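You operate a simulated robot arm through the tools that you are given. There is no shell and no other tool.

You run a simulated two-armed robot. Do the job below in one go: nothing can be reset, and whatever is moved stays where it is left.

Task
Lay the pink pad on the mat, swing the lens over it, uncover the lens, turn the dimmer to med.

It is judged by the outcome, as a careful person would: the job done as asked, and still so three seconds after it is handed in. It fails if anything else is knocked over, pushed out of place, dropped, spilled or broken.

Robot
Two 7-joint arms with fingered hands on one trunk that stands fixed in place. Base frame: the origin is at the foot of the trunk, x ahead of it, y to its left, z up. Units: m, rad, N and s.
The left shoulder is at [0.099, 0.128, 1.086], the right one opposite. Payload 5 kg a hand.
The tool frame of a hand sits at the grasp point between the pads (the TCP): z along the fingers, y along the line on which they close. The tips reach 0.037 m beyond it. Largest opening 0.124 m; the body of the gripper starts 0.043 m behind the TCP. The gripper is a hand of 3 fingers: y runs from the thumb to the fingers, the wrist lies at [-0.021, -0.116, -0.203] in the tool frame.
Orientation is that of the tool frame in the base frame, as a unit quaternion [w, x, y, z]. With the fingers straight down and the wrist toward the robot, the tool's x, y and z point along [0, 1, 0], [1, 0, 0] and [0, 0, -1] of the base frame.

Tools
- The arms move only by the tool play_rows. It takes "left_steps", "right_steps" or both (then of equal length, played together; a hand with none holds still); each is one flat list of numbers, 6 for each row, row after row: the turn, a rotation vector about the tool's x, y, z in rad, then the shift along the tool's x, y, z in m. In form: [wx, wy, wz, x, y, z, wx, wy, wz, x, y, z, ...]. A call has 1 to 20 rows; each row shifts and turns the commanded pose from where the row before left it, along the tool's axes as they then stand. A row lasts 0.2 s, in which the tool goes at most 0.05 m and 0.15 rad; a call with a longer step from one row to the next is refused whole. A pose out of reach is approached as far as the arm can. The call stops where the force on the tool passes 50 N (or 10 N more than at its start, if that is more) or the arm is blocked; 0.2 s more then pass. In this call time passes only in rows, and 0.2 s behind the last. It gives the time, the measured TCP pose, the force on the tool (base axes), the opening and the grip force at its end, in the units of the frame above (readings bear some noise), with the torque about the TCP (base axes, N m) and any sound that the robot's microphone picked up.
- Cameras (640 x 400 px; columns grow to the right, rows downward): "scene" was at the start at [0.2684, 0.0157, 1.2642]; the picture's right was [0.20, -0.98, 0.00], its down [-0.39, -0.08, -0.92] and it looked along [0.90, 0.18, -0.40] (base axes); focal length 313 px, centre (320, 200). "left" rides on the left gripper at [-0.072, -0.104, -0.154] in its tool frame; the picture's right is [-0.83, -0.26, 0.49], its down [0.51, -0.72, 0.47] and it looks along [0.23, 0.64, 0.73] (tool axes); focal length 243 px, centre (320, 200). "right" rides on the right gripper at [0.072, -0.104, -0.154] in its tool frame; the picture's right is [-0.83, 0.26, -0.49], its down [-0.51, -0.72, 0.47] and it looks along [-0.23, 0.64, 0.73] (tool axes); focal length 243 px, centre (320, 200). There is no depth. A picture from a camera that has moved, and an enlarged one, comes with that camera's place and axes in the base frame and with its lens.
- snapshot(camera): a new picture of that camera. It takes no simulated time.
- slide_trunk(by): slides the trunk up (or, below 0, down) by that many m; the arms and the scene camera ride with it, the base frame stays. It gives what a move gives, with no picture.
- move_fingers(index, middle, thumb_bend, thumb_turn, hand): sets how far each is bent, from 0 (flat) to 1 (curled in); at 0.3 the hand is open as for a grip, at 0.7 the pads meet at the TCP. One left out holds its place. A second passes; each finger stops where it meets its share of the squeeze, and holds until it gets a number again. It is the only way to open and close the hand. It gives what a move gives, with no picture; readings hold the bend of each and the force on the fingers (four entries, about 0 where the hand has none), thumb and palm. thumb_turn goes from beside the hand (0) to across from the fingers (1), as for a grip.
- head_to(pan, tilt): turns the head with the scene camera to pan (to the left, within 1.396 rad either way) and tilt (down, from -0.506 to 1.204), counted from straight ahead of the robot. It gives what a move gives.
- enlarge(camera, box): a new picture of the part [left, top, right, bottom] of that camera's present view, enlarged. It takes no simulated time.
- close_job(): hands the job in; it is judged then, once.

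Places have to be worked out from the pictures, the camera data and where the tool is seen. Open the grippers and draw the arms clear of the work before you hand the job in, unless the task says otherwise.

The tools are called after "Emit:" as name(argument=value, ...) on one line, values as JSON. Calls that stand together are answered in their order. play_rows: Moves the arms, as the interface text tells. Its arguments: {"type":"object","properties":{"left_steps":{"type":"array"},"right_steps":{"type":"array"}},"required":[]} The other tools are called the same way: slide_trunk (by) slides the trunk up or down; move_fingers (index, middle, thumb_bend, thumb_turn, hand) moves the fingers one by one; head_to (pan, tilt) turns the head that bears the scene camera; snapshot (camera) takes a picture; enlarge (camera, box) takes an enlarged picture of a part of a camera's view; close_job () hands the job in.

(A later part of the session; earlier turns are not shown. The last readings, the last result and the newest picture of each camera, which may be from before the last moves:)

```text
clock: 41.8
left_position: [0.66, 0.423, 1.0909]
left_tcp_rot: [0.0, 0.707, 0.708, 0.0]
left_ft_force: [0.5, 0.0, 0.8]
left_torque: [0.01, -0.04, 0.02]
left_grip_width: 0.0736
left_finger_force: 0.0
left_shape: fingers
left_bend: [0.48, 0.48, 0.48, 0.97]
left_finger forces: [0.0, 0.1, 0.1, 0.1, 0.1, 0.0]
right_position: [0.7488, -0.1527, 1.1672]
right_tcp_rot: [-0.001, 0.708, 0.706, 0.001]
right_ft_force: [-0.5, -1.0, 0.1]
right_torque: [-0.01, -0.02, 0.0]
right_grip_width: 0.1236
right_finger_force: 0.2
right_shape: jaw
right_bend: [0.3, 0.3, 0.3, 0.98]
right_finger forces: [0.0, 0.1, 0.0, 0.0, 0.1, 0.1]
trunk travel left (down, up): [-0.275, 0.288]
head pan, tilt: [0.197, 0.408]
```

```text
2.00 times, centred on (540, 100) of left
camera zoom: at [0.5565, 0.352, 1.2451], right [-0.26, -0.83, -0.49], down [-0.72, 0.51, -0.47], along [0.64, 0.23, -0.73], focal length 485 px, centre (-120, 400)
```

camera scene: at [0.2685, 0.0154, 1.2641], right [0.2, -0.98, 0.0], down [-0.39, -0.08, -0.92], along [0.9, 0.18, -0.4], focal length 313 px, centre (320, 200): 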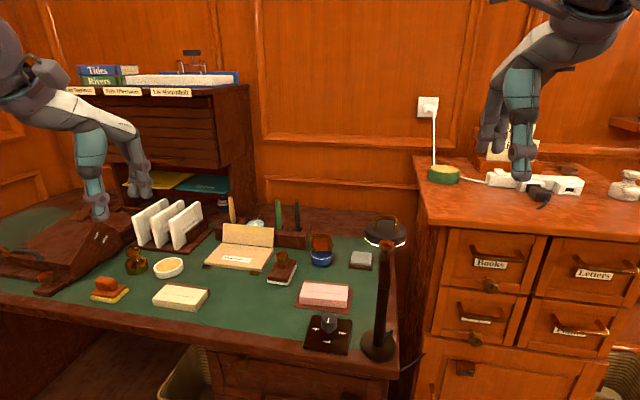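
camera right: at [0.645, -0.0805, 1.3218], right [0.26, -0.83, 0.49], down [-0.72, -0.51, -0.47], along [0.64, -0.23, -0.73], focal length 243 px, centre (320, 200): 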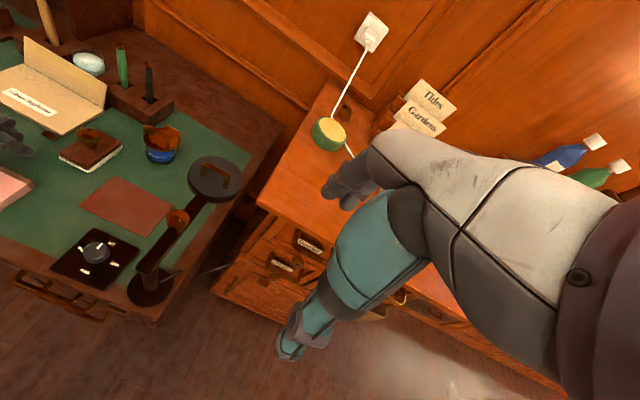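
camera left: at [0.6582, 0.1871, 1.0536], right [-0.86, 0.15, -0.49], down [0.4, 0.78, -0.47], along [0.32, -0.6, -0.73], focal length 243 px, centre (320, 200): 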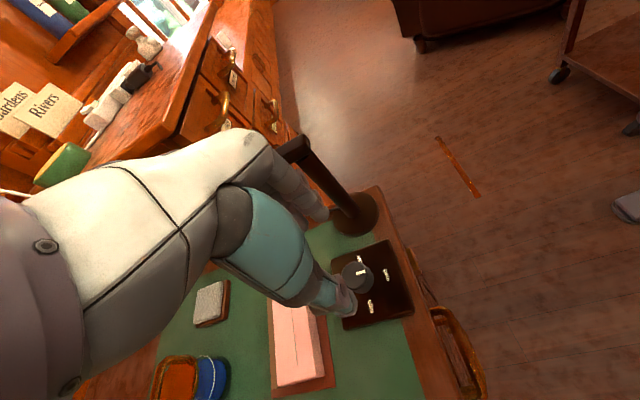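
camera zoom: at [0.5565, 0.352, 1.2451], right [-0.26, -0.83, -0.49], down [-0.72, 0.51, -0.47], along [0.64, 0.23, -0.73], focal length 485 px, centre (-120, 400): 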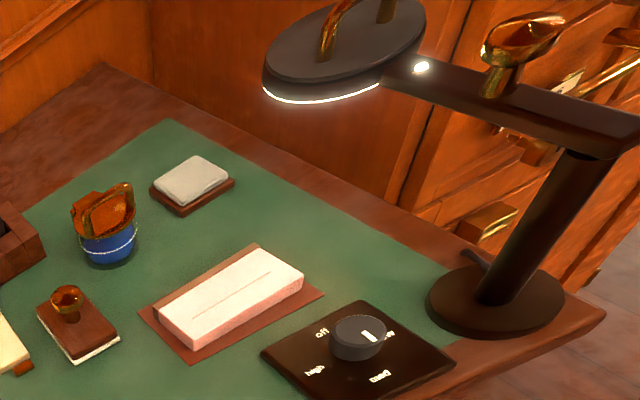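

The med setting and pad look right. The brass swing knob works out at about (0.796, -0.006), top z 0.951, sitting on the arm at z ≈ 0.912. I'll bring the right hand, narrowed, above it.

Emit:
move_fingers(hand="right", index=0.48, middle=0.48, thumb_bend=0.48)

Emit:
play_rows(right_steps=[0, 0, 0, 0.0245, 0.008, 0.0212, 0, 0, 0, 0.0245, 0.008, 0.0212, 0, 0, 0, 0.0245, 0.008, 0.0212, 0, 0, 0, 0.0245, 0.008, 0.0212, 0, 0, 0, 0.0245, 0.008, 0.0212, 0, 0, 0, 0.0245, 0.008, 0.0212])

Emit:
snapshot(camera="scene")

Emit:
snapshot(camera="right")

Emit:
enlarge(camera="left", box=[440, 0, 640, 200])

```text
clock: 42.8
left_position: [0.6606, 0.4248, 1.0914]
left_tcp_rot: [-0.001, 0.708, 0.706, 0.0]
left_ft_force: [1.1, 0.1, -0.4]
left_torque: [-0.03, -0.01, 0.0]
left_grip_width: 0.0738
left_finger_force: 0.1
left_shape: fingers
left_bend: [0.48, 0.48, 0.48, 0.97]
left_finger forces: [0.0, 0.0, 0.0, 0.0, 0.1, 0.0]
right_position: [0.7498, -0.1528, 1.1677]
right_tcp_rot: [-0.001, 0.707, 0.708, 0.0]
right_ft_force: [0.3, -0.3, 0.1]
right_torque: [-0.01, 0.0, 0.02]
right_grip_width: 0.0746
right_finger_force: 0.0
right_shape: fingers
right_bend: [0.48, 0.48, 0.48, 0.98]
right_finger forces: [0.1, 0.1, 0.1, 0.1, 0.0, 0.0]
trunk travel left (down, up): [-0.275, 0.288]
head pan, tilt: [0.197, 0.408]
```

```text
clock: 44.2
left_position: [0.6624, 0.4242, 1.0894]
left_tcp_rot: [0.0, 0.707, 0.707, -0.001]
left_ft_force: [-0.2, 0.1, -0.2]
left_torque: [-0.02, 0.01, -0.02]
left_grip_width: 0.0735
left_finger_force: 0.0
left_shape: fingers
left_bend: [0.48, 0.48, 0.48, 0.97]
left_finger forces: [0.0, 0.0, 0.0, 0.0, 0.0, 0.0]
right_position: [0.7989, -0.0059, 1.0388]
right_tcp_rot: [0.0, 0.708, 0.707, -0.001]
right_ft_force: [0.8, 0.2, -0.1]
right_torque: [-0.03, 0.03, -0.01]
right_grip_width: 0.0742
right_finger_force: 0.0
right_shape: fingers
right_bend: [0.48, 0.48, 0.48, 0.98]
right_finger forces: [0.0, 0.0, 0.0, 0.0, 0.0, 0.1]
trunk travel left (down, up): [-0.275, 0.288]
head pan, tilt: [0.197, 0.408]
```

```text
taken
camera scene: at [0.2693, 0.0166, 1.2639], right [0.2, -0.98, 0.0], down [-0.39, -0.08, -0.92], along [0.9, 0.18, -0.4], focal length 313 px, centre (320, 200)
```

scene: 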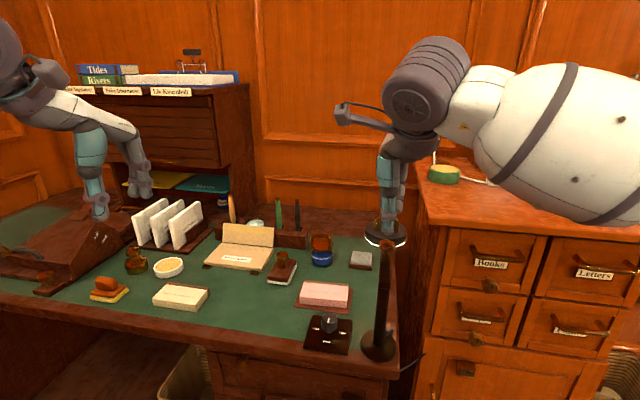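

```text
taken
camera right: at [0.6942, 0.0674, 1.1936], right [0.26, -0.83, 0.49], down [-0.72, -0.51, -0.47], along [0.64, -0.23, -0.73], focal length 243 px, centre (320, 200)
```

right: 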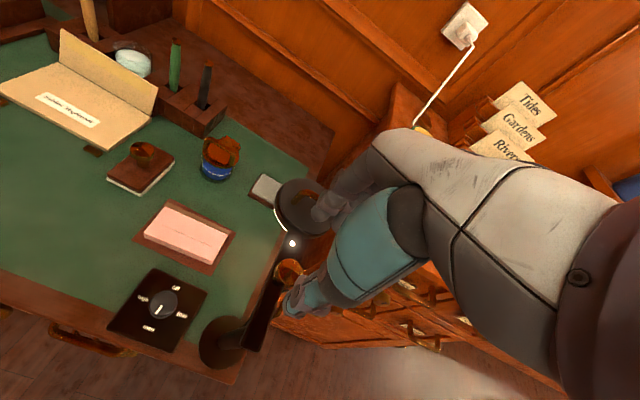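

```text
2.00 times, centred on (540, 100) of left
camera zoom: at [0.5573, 0.3533, 1.2443], right [-0.26, -0.83, -0.49], down [-0.72, 0.51, -0.47], along [0.64, 0.23, -0.73], focal length 485 px, centre (-120, 400)
```

zoom: 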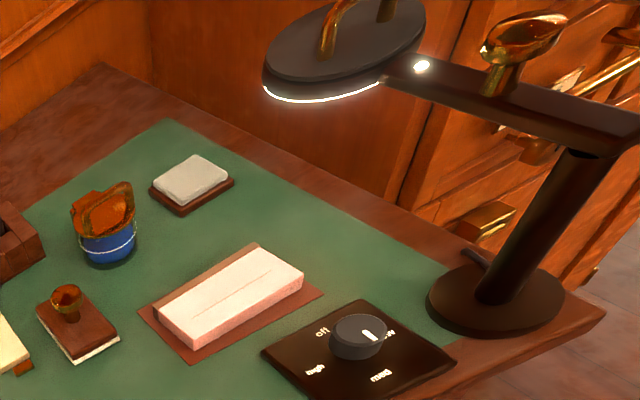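

Emit:
enlarge(camera="right", box=[240, 180, 360, 340])

Emit:
enlarge(camera="scene", box=[350, 190, 430, 270])

```text
2.50 times, centred on (300, 260) of right
camera zoom: at [0.6942, 0.0674, 1.1936], right [0.26, -0.83, 0.49], down [-0.72, -0.51, -0.47], along [0.64, -0.23, -0.73], focal length 606 px, centre (370, 50)
```

zoom: 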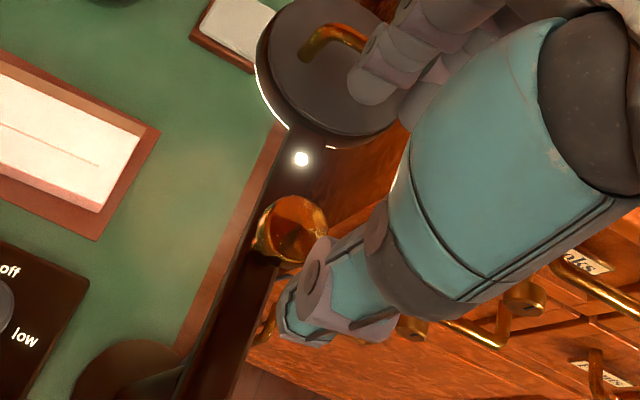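

```text
5.00 times, centred on (390, 230) of scene
camera zoom: at [0.2693, 0.0166, 1.2639], right [0.2, -0.98, 0.0], down [-0.39, -0.08, -0.92], along [0.9, 0.18, -0.4], focal length 1564 px, centre (-30, 50)
```

zoom: 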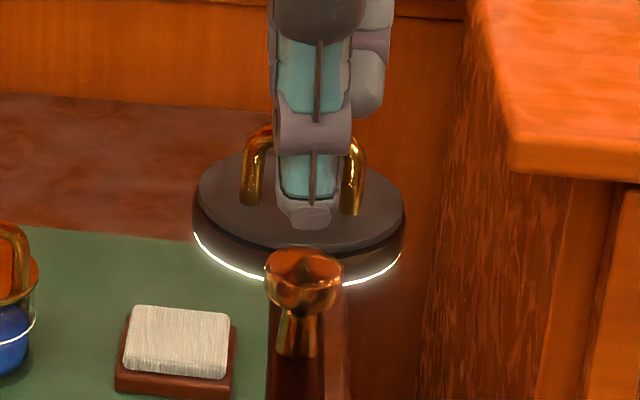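

Knob confirmed at (0.797, -0.006, 0.951). Lowering the right hand around it, stopping short of the arm surface.

Emit:
play_rows(right_steps=[0, 0, 0, 0, -0.001, 0.03, 0, 0, 0, 0, -0.001, 0.03, 0, 0, 0, 0, 0, 0.015, 0, 0, 0, 0, 0, 0.005])

Emit:
enlarge(camera="right", box=[240, 180, 400, 340])

Emit:
enlarge(camera="scene", box=[350, 190, 430, 270])

Emit:
enlarge(camera="left", box=[520, 0, 640, 80])

```text
clock: 45.2
left_position: [0.6619, 0.4227, 1.0903]
left_tcp_rot: [0.0, 0.708, 0.707, 0.0]
left_ft_force: [-0.1, 0.6, 0.3]
left_torque: [0.0, 0.01, 0.0]
left_grip_width: 0.0742
left_finger_force: 0.0
left_shape: fingers
left_bend: [0.48, 0.48, 0.48, 0.97]
left_finger forces: [0.1, 0.0, 0.1, 0.0, 0.1, 0.0]
right_position: [0.797, -0.0049, 0.9601]
right_tcp_rot: [-0.001, 0.707, 0.707, 0.0]
right_ft_force: [-0.7, -0.1, -0.3]
right_torque: [0.02, 0.01, 0.03]
right_grip_width: 0.0747
right_finger_force: 0.0
right_shape: fingers
right_bend: [0.48, 0.48, 0.48, 0.98]
right_finger forces: [0.0, 0.0, 0.0, 0.0, 0.0, 0.0]
trunk travel left (down, up): [-0.275, 0.288]
head pan, tilt: [0.197, 0.408]
```

```text
2.50 times, centred on (320, 260) of right
camera zoom: at [0.6921, 0.0663, 1.1143], right [0.26, -0.83, 0.49], down [-0.72, -0.51, -0.47], along [0.64, -0.23, -0.73], focal length 606 px, centre (320, 50)
```

zoom: 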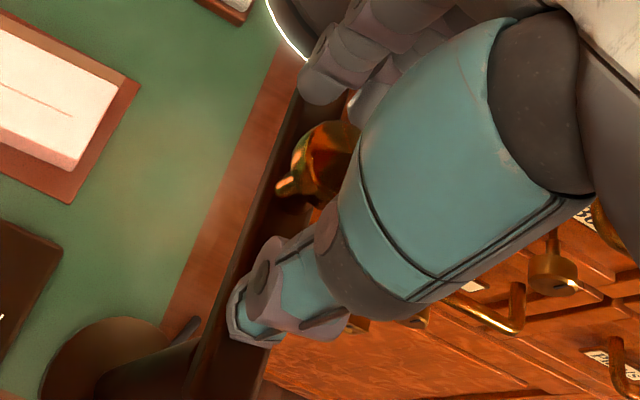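

```text
5.00 times, centred on (390, 230) of scene
camera zoom: at [0.2686, 0.0157, 1.2641], right [0.2, -0.98, 0.0], down [-0.39, -0.08, -0.92], along [0.9, 0.18, -0.4], focal length 1564 px, centre (-30, 50)
```

zoom: 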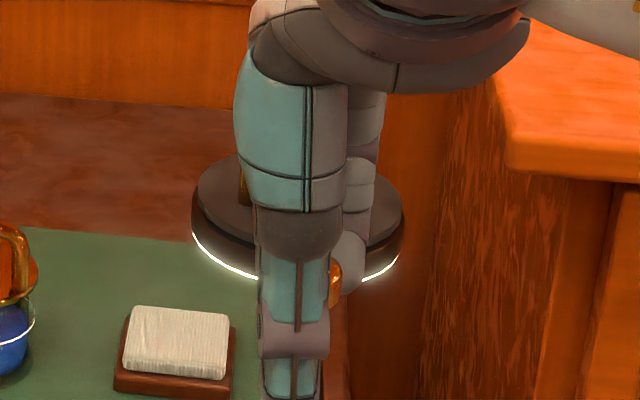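

```text
5.00 times, centred on (580, 40) of left
camera zoom: at [0.5566, 0.3525, 1.245], right [-0.26, -0.83, -0.49], down [-0.72, 0.51, -0.47], along [0.64, 0.23, -0.73], focal length 1213 px, centre (-980, 1000)
```

zoom: 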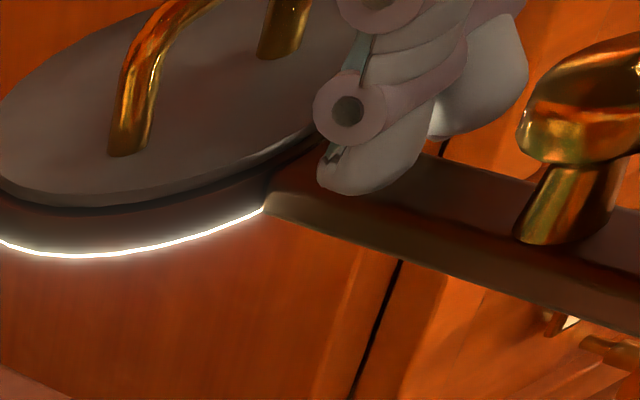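

Fingers are about 1 cm above the arm and clear of the cover. Closing on the brass knob.

Emit:
move_fingers(hand="right", index=0.6, middle=0.6, thumb_bend=0.6)

Emit:
move_fingers(hand="right", index=0.68, middle=0.68, thumb_bend=0.68)

Emit:
enlarge(camera="left", box=[520, 0, 640, 80])

Emit:
enlarge(camera="right", box=[240, 180, 400, 340])

```text
clock: 46.2
left_position: [0.6615, 0.4248, 1.0908]
left_tcp_rot: [0.0, 0.707, 0.707, 0.001]
left_ft_force: [0.3, -0.2, -0.1]
left_torque: [-0.03, 0.02, -0.01]
left_grip_width: 0.0738
left_finger_force: 0.0
left_shape: fingers
left_bend: [0.48, 0.48, 0.48, 0.97]
left_finger forces: [0.1, 0.1, 0.0, 0.0, 0.0, 0.0]
right_position: [0.7956, -0.0063, 0.9599]
right_tcp_rot: [0.0, 0.707, 0.707, 0.001]
right_ft_force: [-0.3, 0.5, 1.1]
right_torque: [0.01, 0.0, 0.01]
right_grip_width: 0.0375
right_finger_force: 0.1
right_shape: fingers
right_bend: [0.6, 0.6, 0.6, 0.98]
right_finger forces: [0.1, 0.0, 0.0, 0.1, 0.0, 0.1]
trunk travel left (down, up): [-0.275, 0.288]
head pan, tilt: [0.197, 0.408]
```

```text
clock: 47.2
left_position: [0.6611, 0.4227, 1.0914]
left_tcp_rot: [0.0, 0.708, 0.706, -0.001]
left_ft_force: [-0.7, -0.1, -0.5]
left_torque: [0.01, 0.0, -0.03]
left_grip_width: 0.0738
left_finger_force: 0.0
left_shape: fingers
left_bend: [0.48, 0.48, 0.48, 0.97]
left_finger forces: [0.0, 0.0, 0.1, 0.0, 0.0, 0.0]
right_position: [0.796, -0.0055, 0.96]
right_tcp_rot: [-0.001, 0.707, 0.708, 0.001]
right_ft_force: [-2.8, 0.0, -2.3]
right_torque: [0.01, 0.04, 0.01]
right_grip_width: 0.0225
right_finger_force: 3.5
right_shape: fingers
right_bend: [0.65, 0.68, 0.65, 0.97]
right_finger forces: [3.1, 0.0, 0.0, 0.0, 4.4, 0.0]
trunk travel left (down, up): [-0.275, 0.288]
head pan, tilt: [0.197, 0.408]
```

```text
5.00 times, centred on (580, 40) of left
camera zoom: at [0.5563, 0.3525, 1.2451], right [-0.26, -0.83, -0.49], down [-0.72, 0.51, -0.47], along [0.64, 0.23, -0.73], focal length 1213 px, centre (-980, 1000)
```

zoom: 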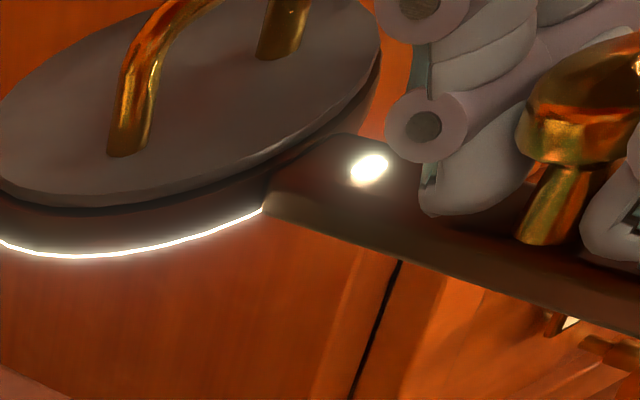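

```text
2.50 times, centred on (320, 260) of right
camera zoom: at [0.6919, 0.0662, 1.1147], right [0.26, -0.83, 0.49], down [-0.72, -0.51, -0.47], along [0.64, -0.23, -0.73], focal length 606 px, centre (320, 50)
```

zoom: 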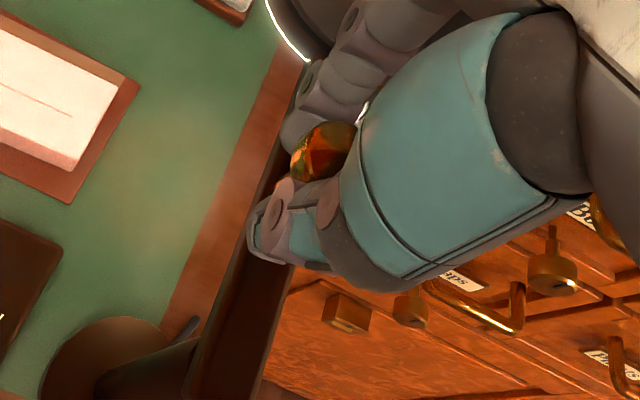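

Index and thumb hold the knob, and the middle finger has passed along its right side, which suits pushing left. I'll firm the grip and begin the swing with a small arc.

Emit:
move_fingers(hand="right", index=0.72, middle=0.72, thumb_bend=0.72)

```text
clock: 48.2
left_position: [0.6629, 0.4245, 1.0906]
left_tcp_rot: [0.0, 0.708, 0.707, -0.001]
left_ft_force: [-0.9, 0.1, 0.2]
left_torque: [0.0, 0.0, 0.01]
left_grip_width: 0.0738
left_finger_force: 0.0
left_shape: fingers
left_bend: [0.48, 0.48, 0.48, 0.97]
left_finger forces: [0.1, 0.1, 0.0, 0.0, 0.0, 0.0]
right_position: [0.7959, -0.0066, 0.9589]
right_tcp_rot: [0.0, 0.708, 0.707, 0.0]
right_ft_force: [-1.8, -0.6, -9.2]
right_torque: [-0.01, 0.22, 0.07]
right_grip_width: 0.0194
right_finger_force: 12.2
right_shape: fingers
right_bend: [0.71, 0.71, 0.66, 0.97]
right_finger forces: [10.3, 4.2, 0.0, 0.0, 10.7, 0.1]
trunk travel left (down, up): [-0.275, 0.288]
head pan, tilt: [0.197, 0.408]
```

Emit:
play_rows(right_steps=[0, 0, -0.05, 0.0032, 0, 0, 0, 0, -0.05, 0.0032, 0, 0, 0, 0, -0.05, 0.0032, 0, 0, 0, 0, -0.05, 0.0032, 0, 0])

Emit:
enlarge(camera="left", box=[440, 0, 640, 200])

Emit:
enlarge(camera="scene", box=[280, 180, 440, 370])

```text
clock: 49.2
left_position: [0.6618, 0.4235, 1.0896]
left_tcp_rot: [-0.001, 0.708, 0.706, -0.001]
left_ft_force: [0.9, 0.1, 0.2]
left_torque: [0.03, 0.01, -0.02]
left_grip_width: 0.0739
left_finger_force: 0.1
left_shape: fingers
left_bend: [0.48, 0.48, 0.48, 0.97]
left_finger forces: [0.1, 0.0, 0.0, 0.1, 0.0, 0.0]
right_position: [0.7949, 0.0062, 0.9591]
right_tcp_rot: [0.0, 0.633, 0.774, 0.0]
right_ft_force: [-2.0, -4.3, -9.3]
right_torque: [-0.11, 0.15, 0.02]
right_grip_width: 0.0196
right_finger_force: 12.3
right_shape: fingers
right_bend: [0.71, 0.71, 0.66, 0.97]
right_finger forces: [9.4, 4.9, 0.0, 0.1, 10.6, 0.1]
trunk travel left (down, up): [-0.275, 0.288]
head pan, tilt: [0.197, 0.408]
```

```text
2.00 times, centred on (540, 100) of left
camera zoom: at [0.5572, 0.3521, 1.2448], right [-0.26, -0.83, -0.49], down [-0.72, 0.51, -0.47], along [0.64, 0.23, -0.73], focal length 485 px, centre (-120, 400)
```

zoom: 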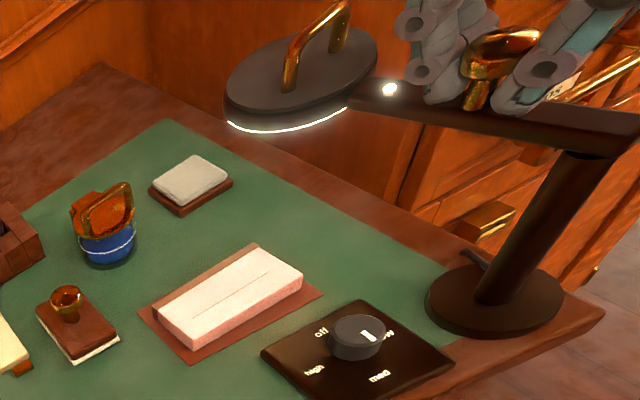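

```text
2.11 times, centred on (360, 275) of scene
camera zoom: at [0.2692, 0.0153, 1.2639], right [0.2, -0.98, 0.0], down [-0.39, -0.08, -0.92], along [0.9, 0.18, -0.4], focal length 658 px, centre (236, 42)
```

zoom: 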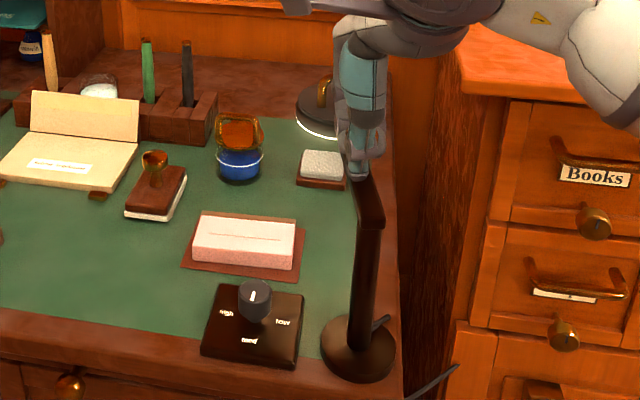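

The arm swings with the hand, and the stand base and cover stay put. Continuing the arc.

Emit:
play_rows(right_steps=[0, 0, -0.05, 0.0032, 0, 0, 0, 0, -0.05, 0.0032, 0, 0, 0, 0, -0.05, 0.0032, 0, 0, 0, 0, -0.05, 0.0032, 0, 0, 0, 0, -0.05, 0.0032, 0, 0, 0, 0, -0.05, 0.0032, 0, 0, 0, 0, -0.05, 0.0032, 0, 0, 0, 0, -0.05, 0.0032, 0, 0, 0, 0, -0.05, 0.0032, 0, 0, 0, 0, -0.05, 0.0032, 0, 0])

Emit:
enlarge(camera="left", box=[440, 0, 640, 200])

Emit:
enlarge(camera="scene", box=[280, 180, 440, 370])

Emit:
snapshot(camera="right")

```text
clock: 51.4
left_position: [0.6625, 0.4235, 1.0906]
left_tcp_rot: [0.0, 0.707, 0.707, 0.0]
left_ft_force: [-0.3, 0.3, 0.6]
left_torque: [-0.02, 0.01, 0.01]
left_grip_width: 0.0736
left_finger_force: 0.0
left_shape: fingers
left_bend: [0.48, 0.48, 0.48, 0.97]
left_finger forces: [0.0, 0.1, 0.0, 0.0, 0.0, 0.1]
right_position: [0.7819, 0.036, 0.9599]
right_tcp_rot: [-0.001, 0.423, 0.906, 0.0]
right_ft_force: [-2.7, -7.0, -9.8]
right_torque: [-0.27, 0.14, 0.07]
right_grip_width: 0.0195
right_finger_force: 12.4
right_shape: fingers
right_bend: [0.71, 0.71, 0.66, 0.98]
right_finger forces: [8.4, 4.9, 0.0, 0.1, 11.5, 0.1]
trunk travel left (down, up): [-0.275, 0.288]
head pan, tilt: [0.197, 0.408]
```

```text
2.00 times, centred on (540, 100) of left
camera zoom: at [0.5571, 0.3517, 1.245], right [-0.26, -0.83, -0.49], down [-0.72, 0.51, -0.47], along [0.64, 0.23, -0.73], focal length 485 px, centre (-120, 400)
```

zoom: 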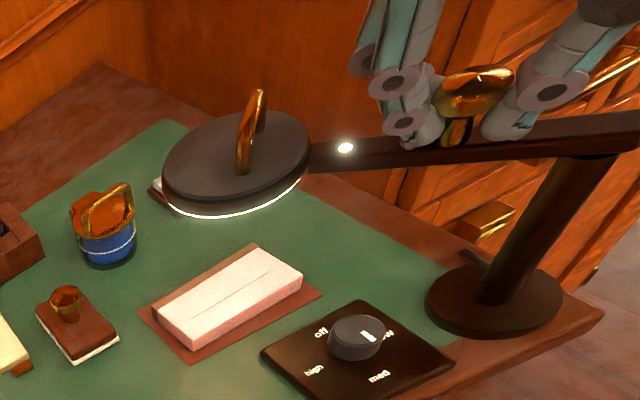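

```text
2.11 times, centred on (360, 275) of scene
camera zoom: at [0.2692, 0.0149, 1.264], right [0.2, -0.98, 0.0], down [-0.39, -0.08, -0.92], along [0.9, 0.18, -0.4], focal length 658 px, centre (236, 42)
```

zoom: 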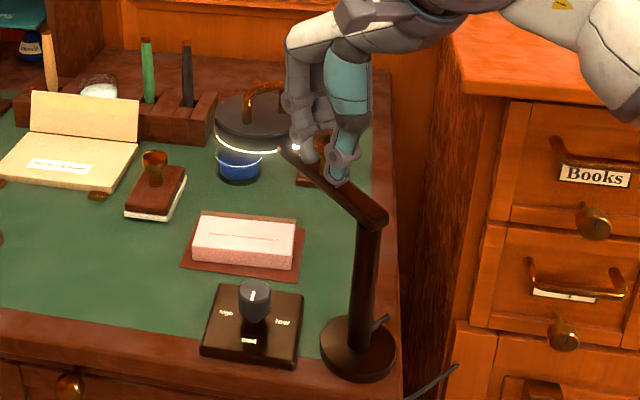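

```text
taken
camera right: at [0.6559, 0.0234, 1.1139], right [0.73, -0.47, 0.49], down [-0.23, -0.85, -0.47], along [0.64, 0.24, -0.73], focal length 243 px, centre (320, 200)
```

right: 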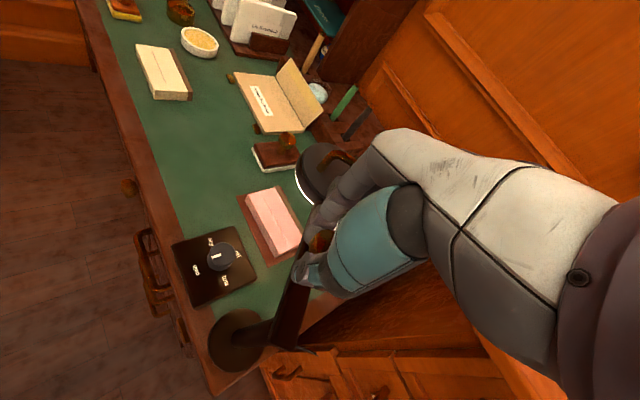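

The lens is now around (0.865, 0.110). About 5° more centres it over the pad at (0.858, 0.124).

Emit:
play_rows(right_steps=[0, 0, -0.047, 0.003, 0, 0, 0, 0, -0.047, 0.003, 0, 0])

Emit:
enlarge(camera="left", box=[440, 0, 640, 200])

Emit:
enlarge(camera="scene", box=[280, 180, 440, 370])

```text
clock: 52.0
left_position: [0.6608, 0.4235, 1.09]
left_tcp_rot: [-0.001, 0.707, 0.707, 0.0]
left_ft_force: [0.2, 0.5, -0.6]
left_torque: [-0.02, 0.06, 0.0]
left_grip_width: 0.0738
left_finger_force: 0.0
left_shape: fingers
left_bend: [0.48, 0.48, 0.48, 0.97]
left_finger forces: [0.1, 0.1, 0.0, 0.0, 0.1, 0.1]
right_position: [0.7784, 0.0394, 0.9588]
right_tcp_rot: [0.0, 0.379, 0.925, 0.0]
right_ft_force: [-1.6, -7.7, -10.7]
right_torque: [-0.26, 0.13, 0.05]
right_grip_width: 0.0194
right_finger_force: 13.0
right_shape: fingers
right_bend: [0.71, 0.71, 0.66, 0.98]
right_finger forces: [8.5, 4.9, 0.1, 0.0, 11.7, 0.1]
trunk travel left (down, up): [-0.275, 0.288]
head pan, tilt: [0.197, 0.408]
```

```text
2.00 times, centred on (540, 100) of left
camera zoom: at [0.5571, 0.3517, 1.245], right [-0.26, -0.83, -0.49], down [-0.72, 0.51, -0.47], along [0.64, 0.23, -0.73], focal length 485 px, centre (-120, 400)
```

zoom: 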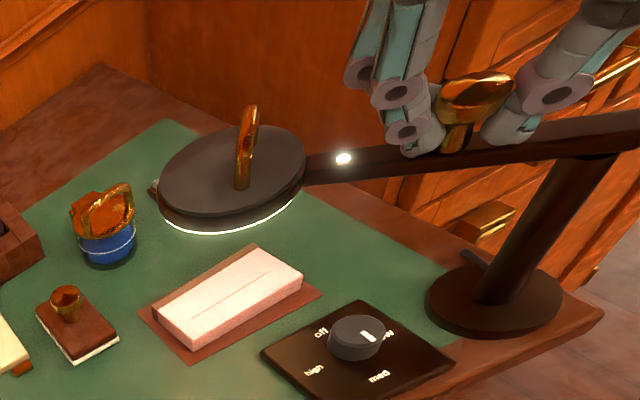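

```text
2.11 times, centred on (360, 275) of scene
camera zoom: at [0.2692, 0.0149, 1.264], right [0.2, -0.98, 0.0], down [-0.39, -0.08, -0.92], along [0.9, 0.18, -0.4], focal length 658 px, centre (236, 42)
```

zoom: 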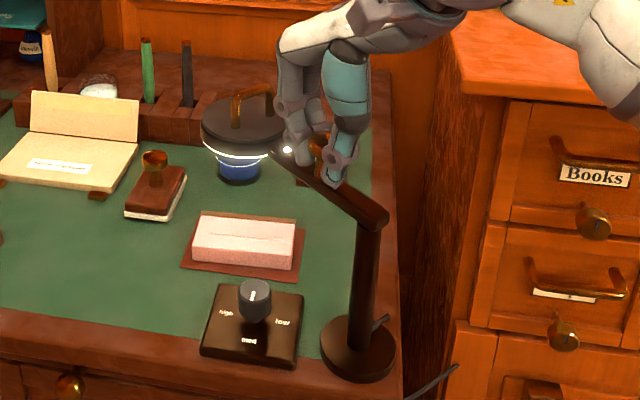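

The lens centre is about (0.852, 0.121), over the pad. I'll release the knob and check the arm stays put.

Emit:
move_fingers(hand="right", index=0.48, middle=0.48, thumb_bend=0.48)

Emit:
play_rows(right_steps=[0, 0, 0, 0, 0, -0.015, 0, 0, 0, 0, 0, -0.035, 0, 0, 0, 0, 0, -0.04])

Emit:
enlarge(camera="left", box=[480, 20, 640, 180])

Emit:
enlarge(camera="scene", box=[300, 180, 400, 280])

Emit:
snapshot(camera="right")

```text
clock: 53.0
left_position: [0.6608, 0.4235, 1.0904]
left_tcp_rot: [-0.001, 0.708, 0.707, -0.001]
left_ft_force: [0.4, 0.4, 0.6]
left_torque: [0.01, -0.01, 0.01]
left_grip_width: 0.0734
left_finger_force: 0.1
left_shape: fingers
left_bend: [0.48, 0.48, 0.48, 0.97]
left_finger forces: [0.0, 0.0, 0.0, 0.0, 0.0, 0.1]
right_position: [0.7779, 0.0409, 0.9601]
right_tcp_rot: [0.0, 0.379, 0.925, 0.001]
right_ft_force: [-0.5, -0.2, -0.6]
right_torque: [-0.01, -0.03, 0.0]
right_grip_width: 0.0733
right_finger_force: 0.2
right_shape: fingers
right_bend: [0.48, 0.48, 0.48, 0.98]
right_finger forces: [0.0, 0.0, 0.0, 0.0, 0.0, 0.1]
trunk travel left (down, up): [-0.275, 0.288]
head pan, tilt: [0.197, 0.408]
```

```text
clock: 53.8
left_position: [0.66, 0.4241, 1.0916]
left_tcp_rot: [0.0, 0.708, 0.707, -0.001]
left_ft_force: [0.2, 0.4, -0.1]
left_torque: [0.01, -0.02, 0.02]
left_grip_width: 0.0743
left_finger_force: 0.0
left_shape: fingers
left_bend: [0.48, 0.48, 0.48, 0.97]
left_finger forces: [0.1, 0.0, 0.0, 0.0, 0.1, 0.0]
right_position: [0.777, 0.0422, 1.0503]
right_tcp_rot: [0.001, 0.379, 0.925, -0.001]
right_ft_force: [-0.8, 0.1, 0.1]
right_torque: [0.03, 0.02, -0.01]
right_grip_width: 0.0733
right_finger_force: 0.0
right_shape: fingers
right_bend: [0.48, 0.48, 0.48, 0.98]
right_finger forces: [0.0, 0.0, 0.0, 0.0, 0.0, 0.0]
trunk travel left (down, up): [-0.275, 0.288]
head pan, tilt: [0.197, 0.408]
```

```text
2.50 times, centred on (560, 100) of left
camera zoom: at [0.5554, 0.353, 1.2454], right [-0.26, -0.83, -0.49], down [-0.72, 0.51, -0.47], along [0.64, 0.23, -0.73], focal length 606 px, centre (-280, 450)
```

zoom: 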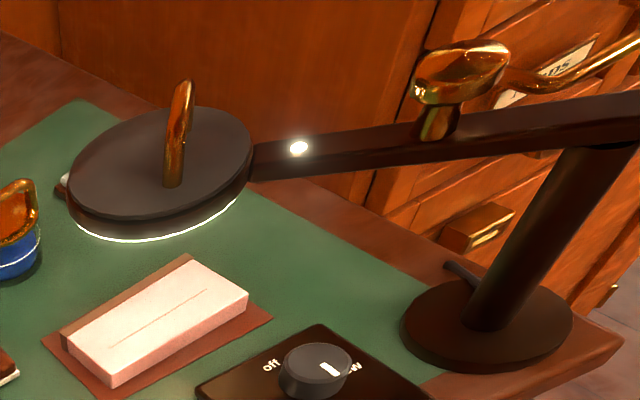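

```text
4.00 times, centred on (350, 230) of scene
camera zoom: at [0.2675, 0.0162, 1.2644], right [0.2, -0.98, 0.0], down [-0.39, -0.08, -0.92], along [0.9, 0.18, -0.4], focal length 1251 px, centre (200, 80)
```

zoom: 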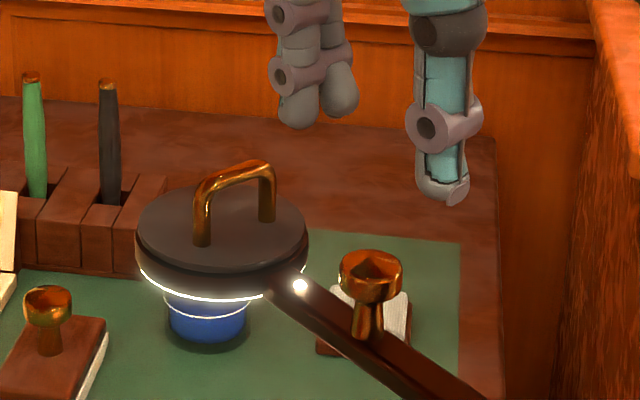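

```text
taken
camera right: at [0.6524, 0.0171, 1.2061], right [0.77, -0.4, 0.49], down [-0.14, -0.87, -0.47], along [0.62, 0.29, -0.73], focal length 243 px, centre (320, 200)
```

right: 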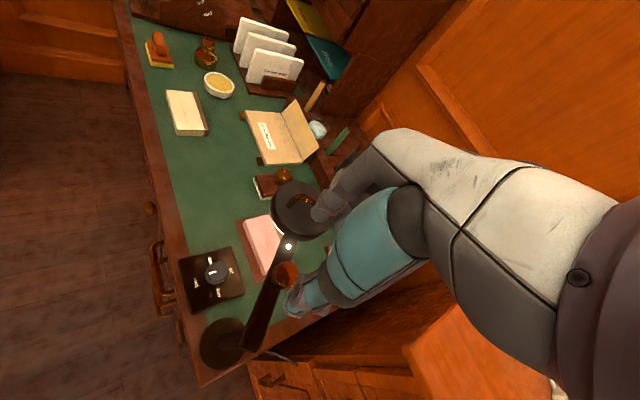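

The arm stayed where I left it. I need the cover handle's exact place now, so I'll zoom in from the right hand camera and the others.

Emit:
enlarge(camera="right", box=[250, 160, 370, 260])

Emit:
enlarge(camera="scene", box=[325, 210, 385, 260])

Emit:
enlarge(camera="left", box=[490, 40, 590, 120])

```text
4.00 times, centred on (310, 210) of right
camera zoom: at [0.6524, 0.0171, 1.2061], right [0.77, -0.4, 0.49], down [-0.14, -0.87, -0.47], along [0.62, 0.29, -0.73], focal length 970 px, centre (360, 160)
```

zoom: 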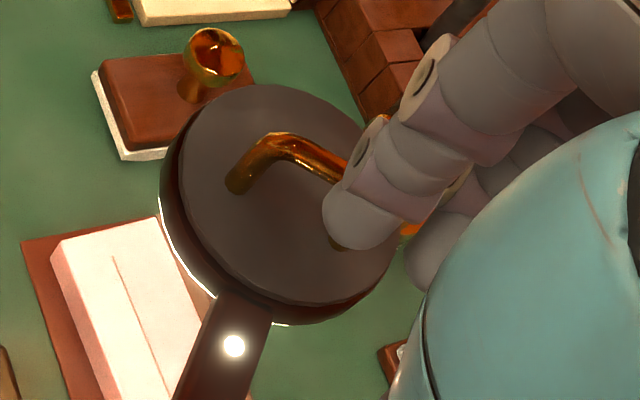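

```text
8.00 times, centred on (355, 235) of scene
camera zoom: at [0.2675, 0.0162, 1.2644], right [0.2, -0.98, 0.0], down [-0.39, -0.08, -0.92], along [0.9, 0.18, -0.4], focal length 2502 px, centre (40, -80)
```

zoom: 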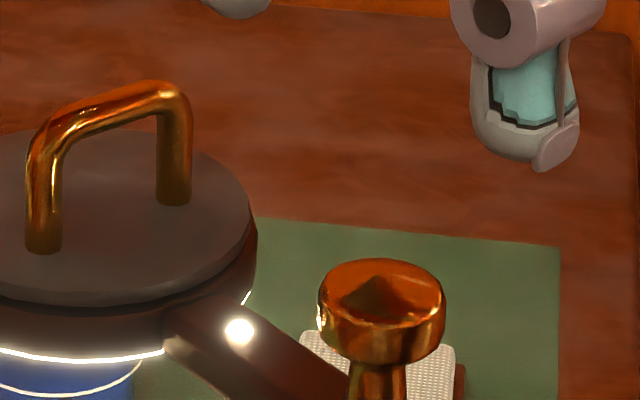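

```text
5.00 times, centred on (540, 80) of left
camera zoom: at [0.5554, 0.353, 1.2454], right [-0.26, -0.83, -0.49], down [-0.72, 0.51, -0.47], along [0.64, 0.23, -0.73], focal length 1213 px, centre (-780, 800)
```

zoom: 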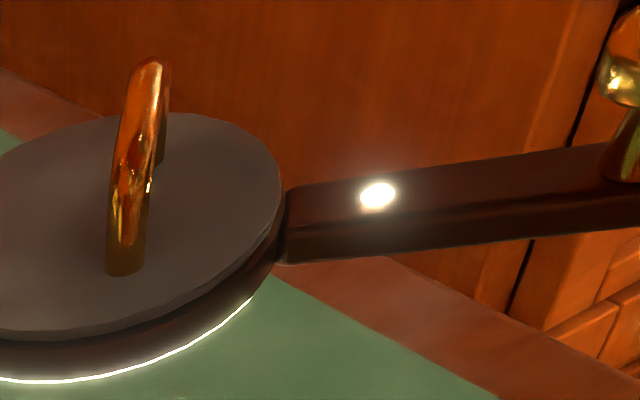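

Handle feet triangulate to (0.836, 0.129) and (0.868, 0.098). The bar is centred near (0.852, 0.114), its top at z ≈ 0.954, lying square to the hand's present closing line. I'll move over it.

Emit:
play_rows(right_steps=[0, 0, 0, -0.0007, 0.026, 0.006, 0, 0, 0, -0.0007, 0.026, 0.006, 0, 0, 0, -0.0007, 0.026, 0.006, 0, 0, 0, -0.0007, 0.026, 0.006])

Emit:
enlarge(camera="right", box=[230, 180, 390, 340])

Emit:
enlarge(camera="scene", box=[300, 180, 400, 280])

Emit:
enlarge(camera="left", box=[490, 20, 610, 120])

```text
clock: 54.8
left_position: [0.6625, 0.4232, 1.0902]
left_tcp_rot: [0.0, 0.708, 0.706, -0.001]
left_ft_force: [-0.4, 0.7, 0.7]
left_torque: [-0.03, -0.02, 0.0]
left_grip_width: 0.0737
left_finger_force: 0.1
left_shape: fingers
left_bend: [0.48, 0.48, 0.48, 0.97]
left_finger forces: [0.0, 0.1, 0.1, 0.0, 0.0, 0.0]
right_position: [0.8532, 0.1141, 1.0242]
right_tcp_rot: [0.0, 0.38, 0.925, 0.0]
right_ft_force: [0.6, 0.3, 0.3]
right_torque: [-0.02, -0.01, 0.0]
right_grip_width: 0.0736
right_finger_force: 0.0
right_shape: fingers
right_bend: [0.48, 0.48, 0.48, 0.98]
right_finger forces: [0.0, 0.0, 0.0, 0.1, 0.1, 0.1]
trunk travel left (down, up): [-0.275, 0.288]
head pan, tilt: [0.197, 0.408]
```

```text
2.50 times, centred on (310, 260) of right
camera zoom: at [0.7295, 0.0903, 1.1798], right [0.77, -0.4, 0.49], down [-0.15, -0.87, -0.47], along [0.62, 0.29, -0.73], focal length 606 px, centre (345, 50)
```

zoom: 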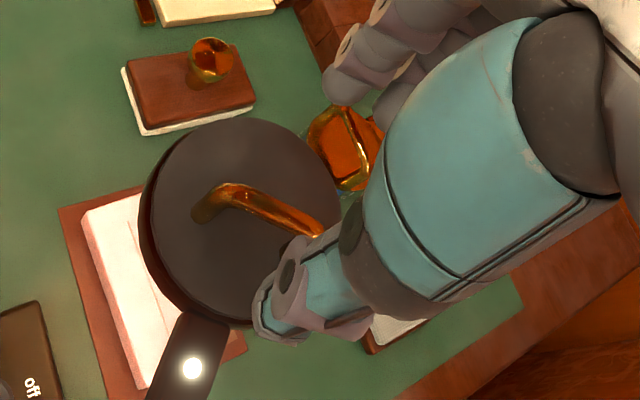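

```text
4.00 times, centred on (350, 230) of scene
camera zoom: at [0.269, 0.0166, 1.2639], right [0.2, -0.98, 0.0], down [-0.39, -0.08, -0.92], along [0.9, 0.18, -0.4], focal length 1251 px, centre (200, 80)
```

zoom: 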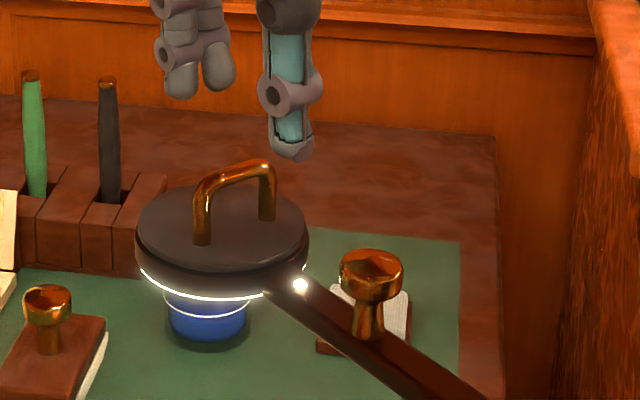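

```text
4.00 times, centred on (550, 70) of left
camera zoom: at [0.557, 0.3534, 1.2444], right [-0.26, -0.83, -0.49], down [-0.72, 0.51, -0.47], along [0.64, 0.23, -0.73], focal length 970 px, centre (-600, 720)
```

zoom: 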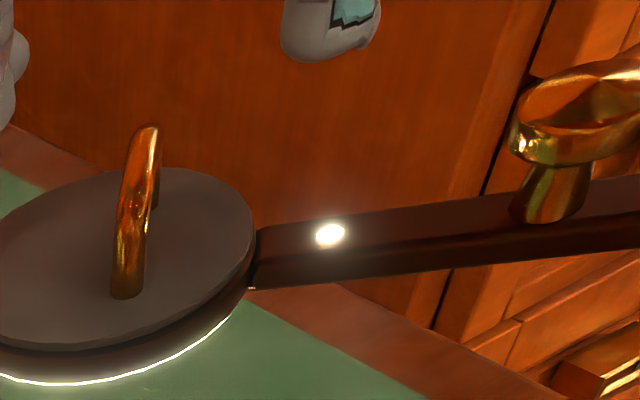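

Hand is centred over the bar. Going down to z ≈ 0.968, then narrowing.

Emit:
play_rows(right_steps=[0, 0, 0, 0, 0, 0.025, 0, 0, 0, 0, 0, 0.02, 0, 0, 0, 0, 0, 0.011])

Emit:
move_fingers(hand="right", index=0.6, middle=0.6, thumb_bend=0.6)

Emit:
enlarge(camera="right", box=[230, 180, 390, 340])

Emit:
enlarge(camera="scene", box=[320, 200, 380, 260])

Emit:
enlarge(camera="left", box=[480, 20, 600, 120])

```text
clock: 55.6
left_position: [0.6608, 0.4242, 1.0904]
left_tcp_rot: [0.0, 0.708, 0.707, 0.0]
left_ft_force: [0.8, -0.2, 0.1]
left_torque: [-0.02, 0.04, -0.03]
left_grip_width: 0.0737
left_finger_force: 0.1
left_shape: fingers
left_bend: [0.48, 0.48, 0.48, 0.97]
left_finger forces: [0.0, 0.0, 0.0, 0.1, 0.1, 0.0]
right_position: [0.8525, 0.1125, 0.9703]
right_tcp_rot: [0.0, 0.379, 0.925, 0.0]
right_ft_force: [0.7, -0.4, -0.2]
right_torque: [0.01, -0.03, -0.01]
right_grip_width: 0.0736
right_finger_force: 0.1
right_shape: fingers
right_bend: [0.48, 0.48, 0.48, 0.98]
right_finger forces: [0.0, 0.0, 0.0, 0.2, 0.0, 0.0]
trunk travel left (down, up): [-0.275, 0.288]
head pan, tilt: [0.197, 0.408]
```

```text
clock: 56.6
left_position: [0.661, 0.4237, 1.09]
left_tcp_rot: [0.0, 0.708, 0.707, -0.001]
left_ft_force: [0.0, 0.2, 0.0]
left_torque: [0.0, -0.02, -0.01]
left_grip_width: 0.0737
left_finger_force: 0.0
left_shape: fingers
left_bend: [0.48, 0.48, 0.48, 0.97]
left_finger forces: [0.0, 0.1, 0.0, 0.0, 0.0, 0.0]
right_position: [0.8515, 0.1117, 0.9697]
right_tcp_rot: [0.0, 0.379, 0.925, 0.0]
right_ft_force: [0.1, 0.8, 0.2]
right_torque: [-0.02, -0.03, -0.02]
right_grip_width: 0.0376
right_finger_force: 0.2
right_shape: fingers
right_bend: [0.6, 0.6, 0.6, 0.98]
right_finger forces: [0.1, 0.0, 0.0, 0.0, 0.0, 0.0]
trunk travel left (down, up): [-0.275, 0.288]
head pan, tilt: [0.197, 0.408]
```

```text
2.50 times, centred on (310, 260) of right
camera zoom: at [0.7278, 0.0884, 1.125], right [0.77, -0.4, 0.49], down [-0.15, -0.87, -0.47], along [0.62, 0.29, -0.73], focal length 606 px, centre (345, 50)
```

zoom: 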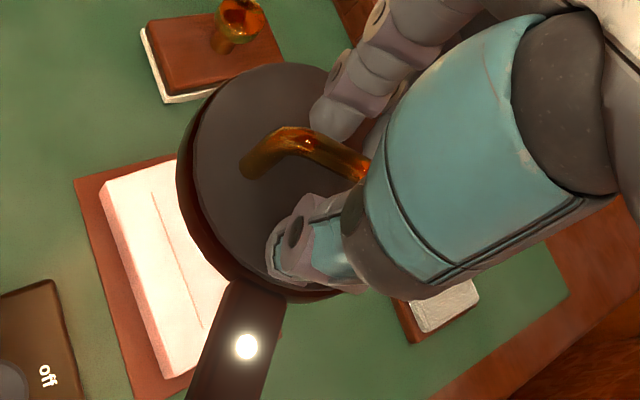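

```text
6.67 times, centred on (350, 230) of scene
camera zoom: at [0.2684, 0.0157, 1.2641], right [0.2, -0.98, 0.0], down [-0.39, -0.08, -0.92], along [0.9, 0.18, -0.4], focal length 2085 px, centre (120, 0)
```

zoom: 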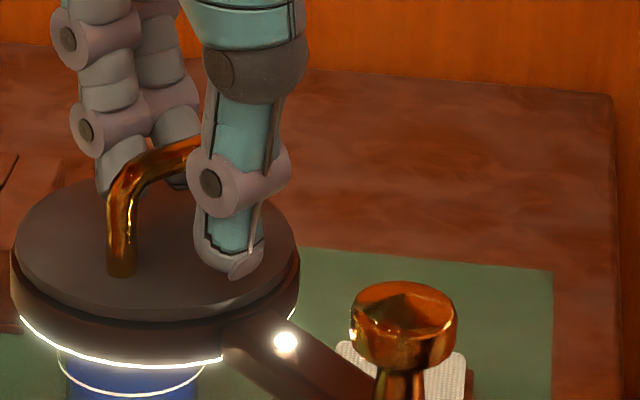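

```text
4.00 times, centred on (540, 70) of left
camera zoom: at [0.5563, 0.3525, 1.2451], right [-0.26, -0.83, -0.49], down [-0.72, 0.51, -0.47], along [0.64, 0.23, -0.73], focal length 970 px, centre (-560, 720)
```

zoom: 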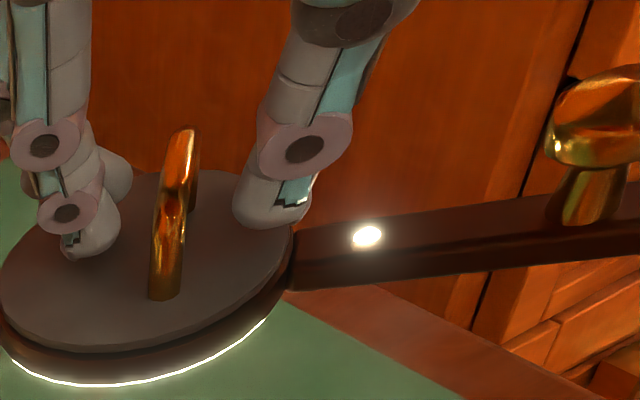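

Fingers and thumb straddle the bar evenly, with tips about 5 mm above the cover. Closing to pinch the bar.

Emit:
move_fingers(hand="right", index=0.7, middle=0.7, thumb_bend=0.7)

Emit:
enlarge(camera="left", box=[480, 20, 600, 120])

Emit:
enlarge(camera="scene", box=[320, 200, 380, 260])

```text
clock: 57.6
left_position: [0.6614, 0.4245, 1.0906]
left_tcp_rot: [0.0, 0.708, 0.707, -0.001]
left_ft_force: [-0.8, 0.7, -0.4]
left_torque: [-0.05, -0.04, -0.02]
left_grip_width: 0.0738
left_finger_force: 0.1
left_shape: fingers
left_bend: [0.48, 0.48, 0.48, 0.97]
left_finger forces: [0.1, 0.0, 0.0, 0.0, 0.0, 0.0]
right_position: [0.8519, 0.1118, 0.9696]
right_tcp_rot: [0.0, 0.38, 0.925, 0.0]
right_ft_force: [2.6, 1.1, 0.7]
right_torque: [0.07, -0.07, 0.05]
right_grip_width: 0.0074
right_finger_force: 1.5
right_shape: fingers
right_bend: [0.7, 0.68, 0.7, 0.98]
right_finger forces: [0.1, 2.7, 0.1, 0.0, 0.1, 0.1]
trunk travel left (down, up): [-0.275, 0.288]
head pan, tilt: [0.197, 0.408]
```

```text
4.00 times, centred on (540, 70) of left
camera zoom: at [0.5565, 0.3527, 1.245], right [-0.26, -0.83, -0.49], down [-0.72, 0.51, -0.47], along [0.64, 0.23, -0.73], focal length 970 px, centre (-560, 720)
```

zoom: 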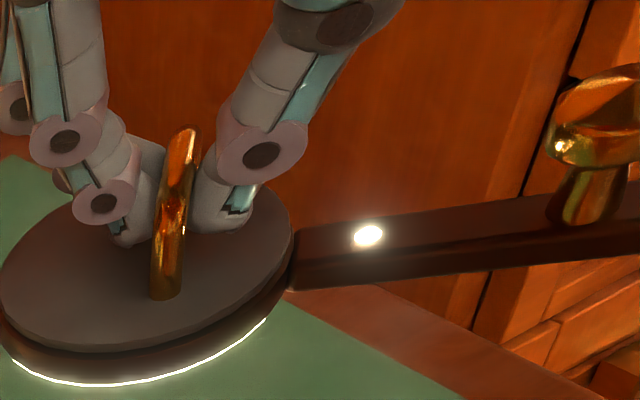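

```text
6.67 times, centred on (350, 230) of scene
camera zoom: at [0.2686, 0.0159, 1.2641], right [0.2, -0.98, 0.0], down [-0.39, -0.08, -0.92], along [0.9, 0.18, -0.4], focal length 2085 px, centre (120, 0)
```

zoom: 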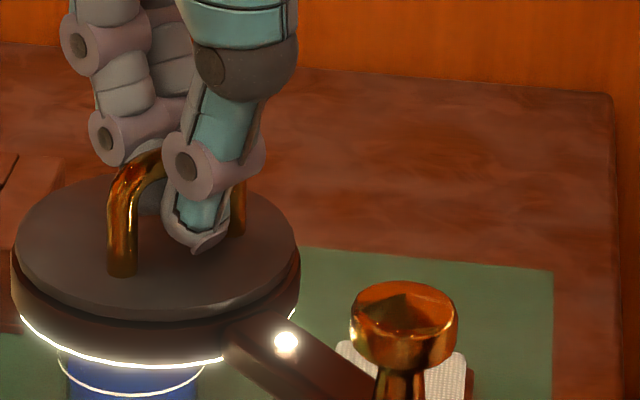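

Contact is starting; firming the pinch.

Emit:
move_fingers(hand="right", index=0.76, middle=0.76, thumb_bend=0.77)

Emit:
enlarge(camera="left", box=[480, 20, 600, 120])

Emit:
enlarge(camera="scene", box=[320, 200, 380, 260])

```text
clock: 58.6
left_position: [0.6623, 0.4246, 1.089]
left_tcp_rot: [0.001, 0.708, 0.706, -0.001]
left_ft_force: [-0.3, 0.7, -0.1]
left_torque: [-0.02, 0.03, -0.03]
left_grip_width: 0.0735
left_finger_force: 0.1
left_shape: fingers
left_bend: [0.48, 0.48, 0.48, 0.97]
left_finger forces: [0.0, 0.1, 0.0, 0.0, 0.0, 0.1]
right_position: [0.8535, 0.1123, 0.97]
right_tcp_rot: [0.0, 0.379, 0.925, 0.0]
right_ft_force: [8.6, 7.2, -5.8]
right_torque: [0.21, -0.17, 0.27]
right_grip_width: 0.0001
right_finger_force: 6.0
right_shape: fingers
right_bend: [0.75, 0.72, 0.73, 0.97]
right_finger forces: [0.0, 12.5, 0.0, 0.0, 0.0, 0.0]
trunk travel left (down, up): [-0.275, 0.288]
head pan, tilt: [0.197, 0.408]
```

```text
4.00 times, centred on (540, 70) of left
camera zoom: at [0.558, 0.3535, 1.244], right [-0.26, -0.83, -0.49], down [-0.72, 0.51, -0.47], along [0.64, 0.23, -0.73], focal length 970 px, centre (-560, 720)
```

zoom: 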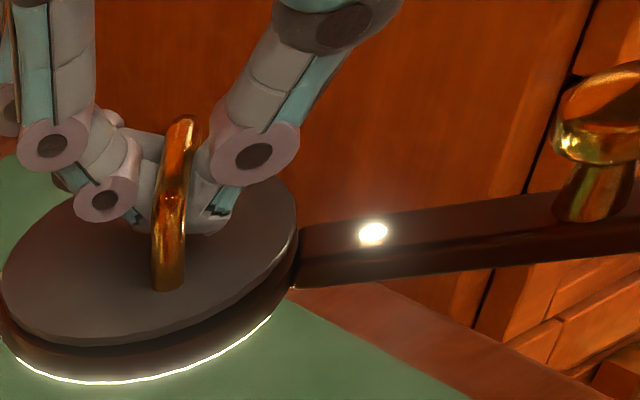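

```text
6.67 times, centred on (350, 230) of scene
camera zoom: at [0.2701, 0.0167, 1.2637], right [0.2, -0.98, 0.0], down [-0.39, -0.08, -0.92], along [0.9, 0.18, -0.4], focal length 2085 px, centre (120, 0)
```

zoom: 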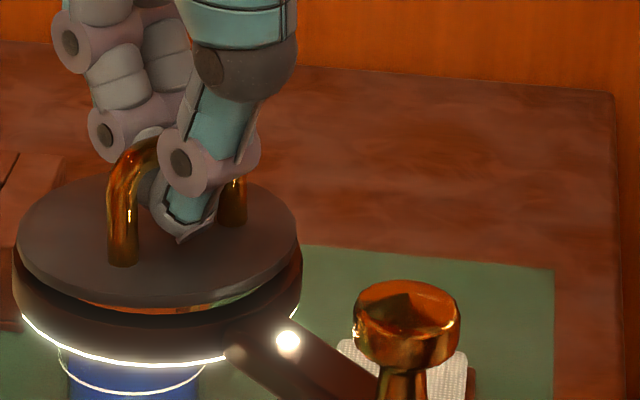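

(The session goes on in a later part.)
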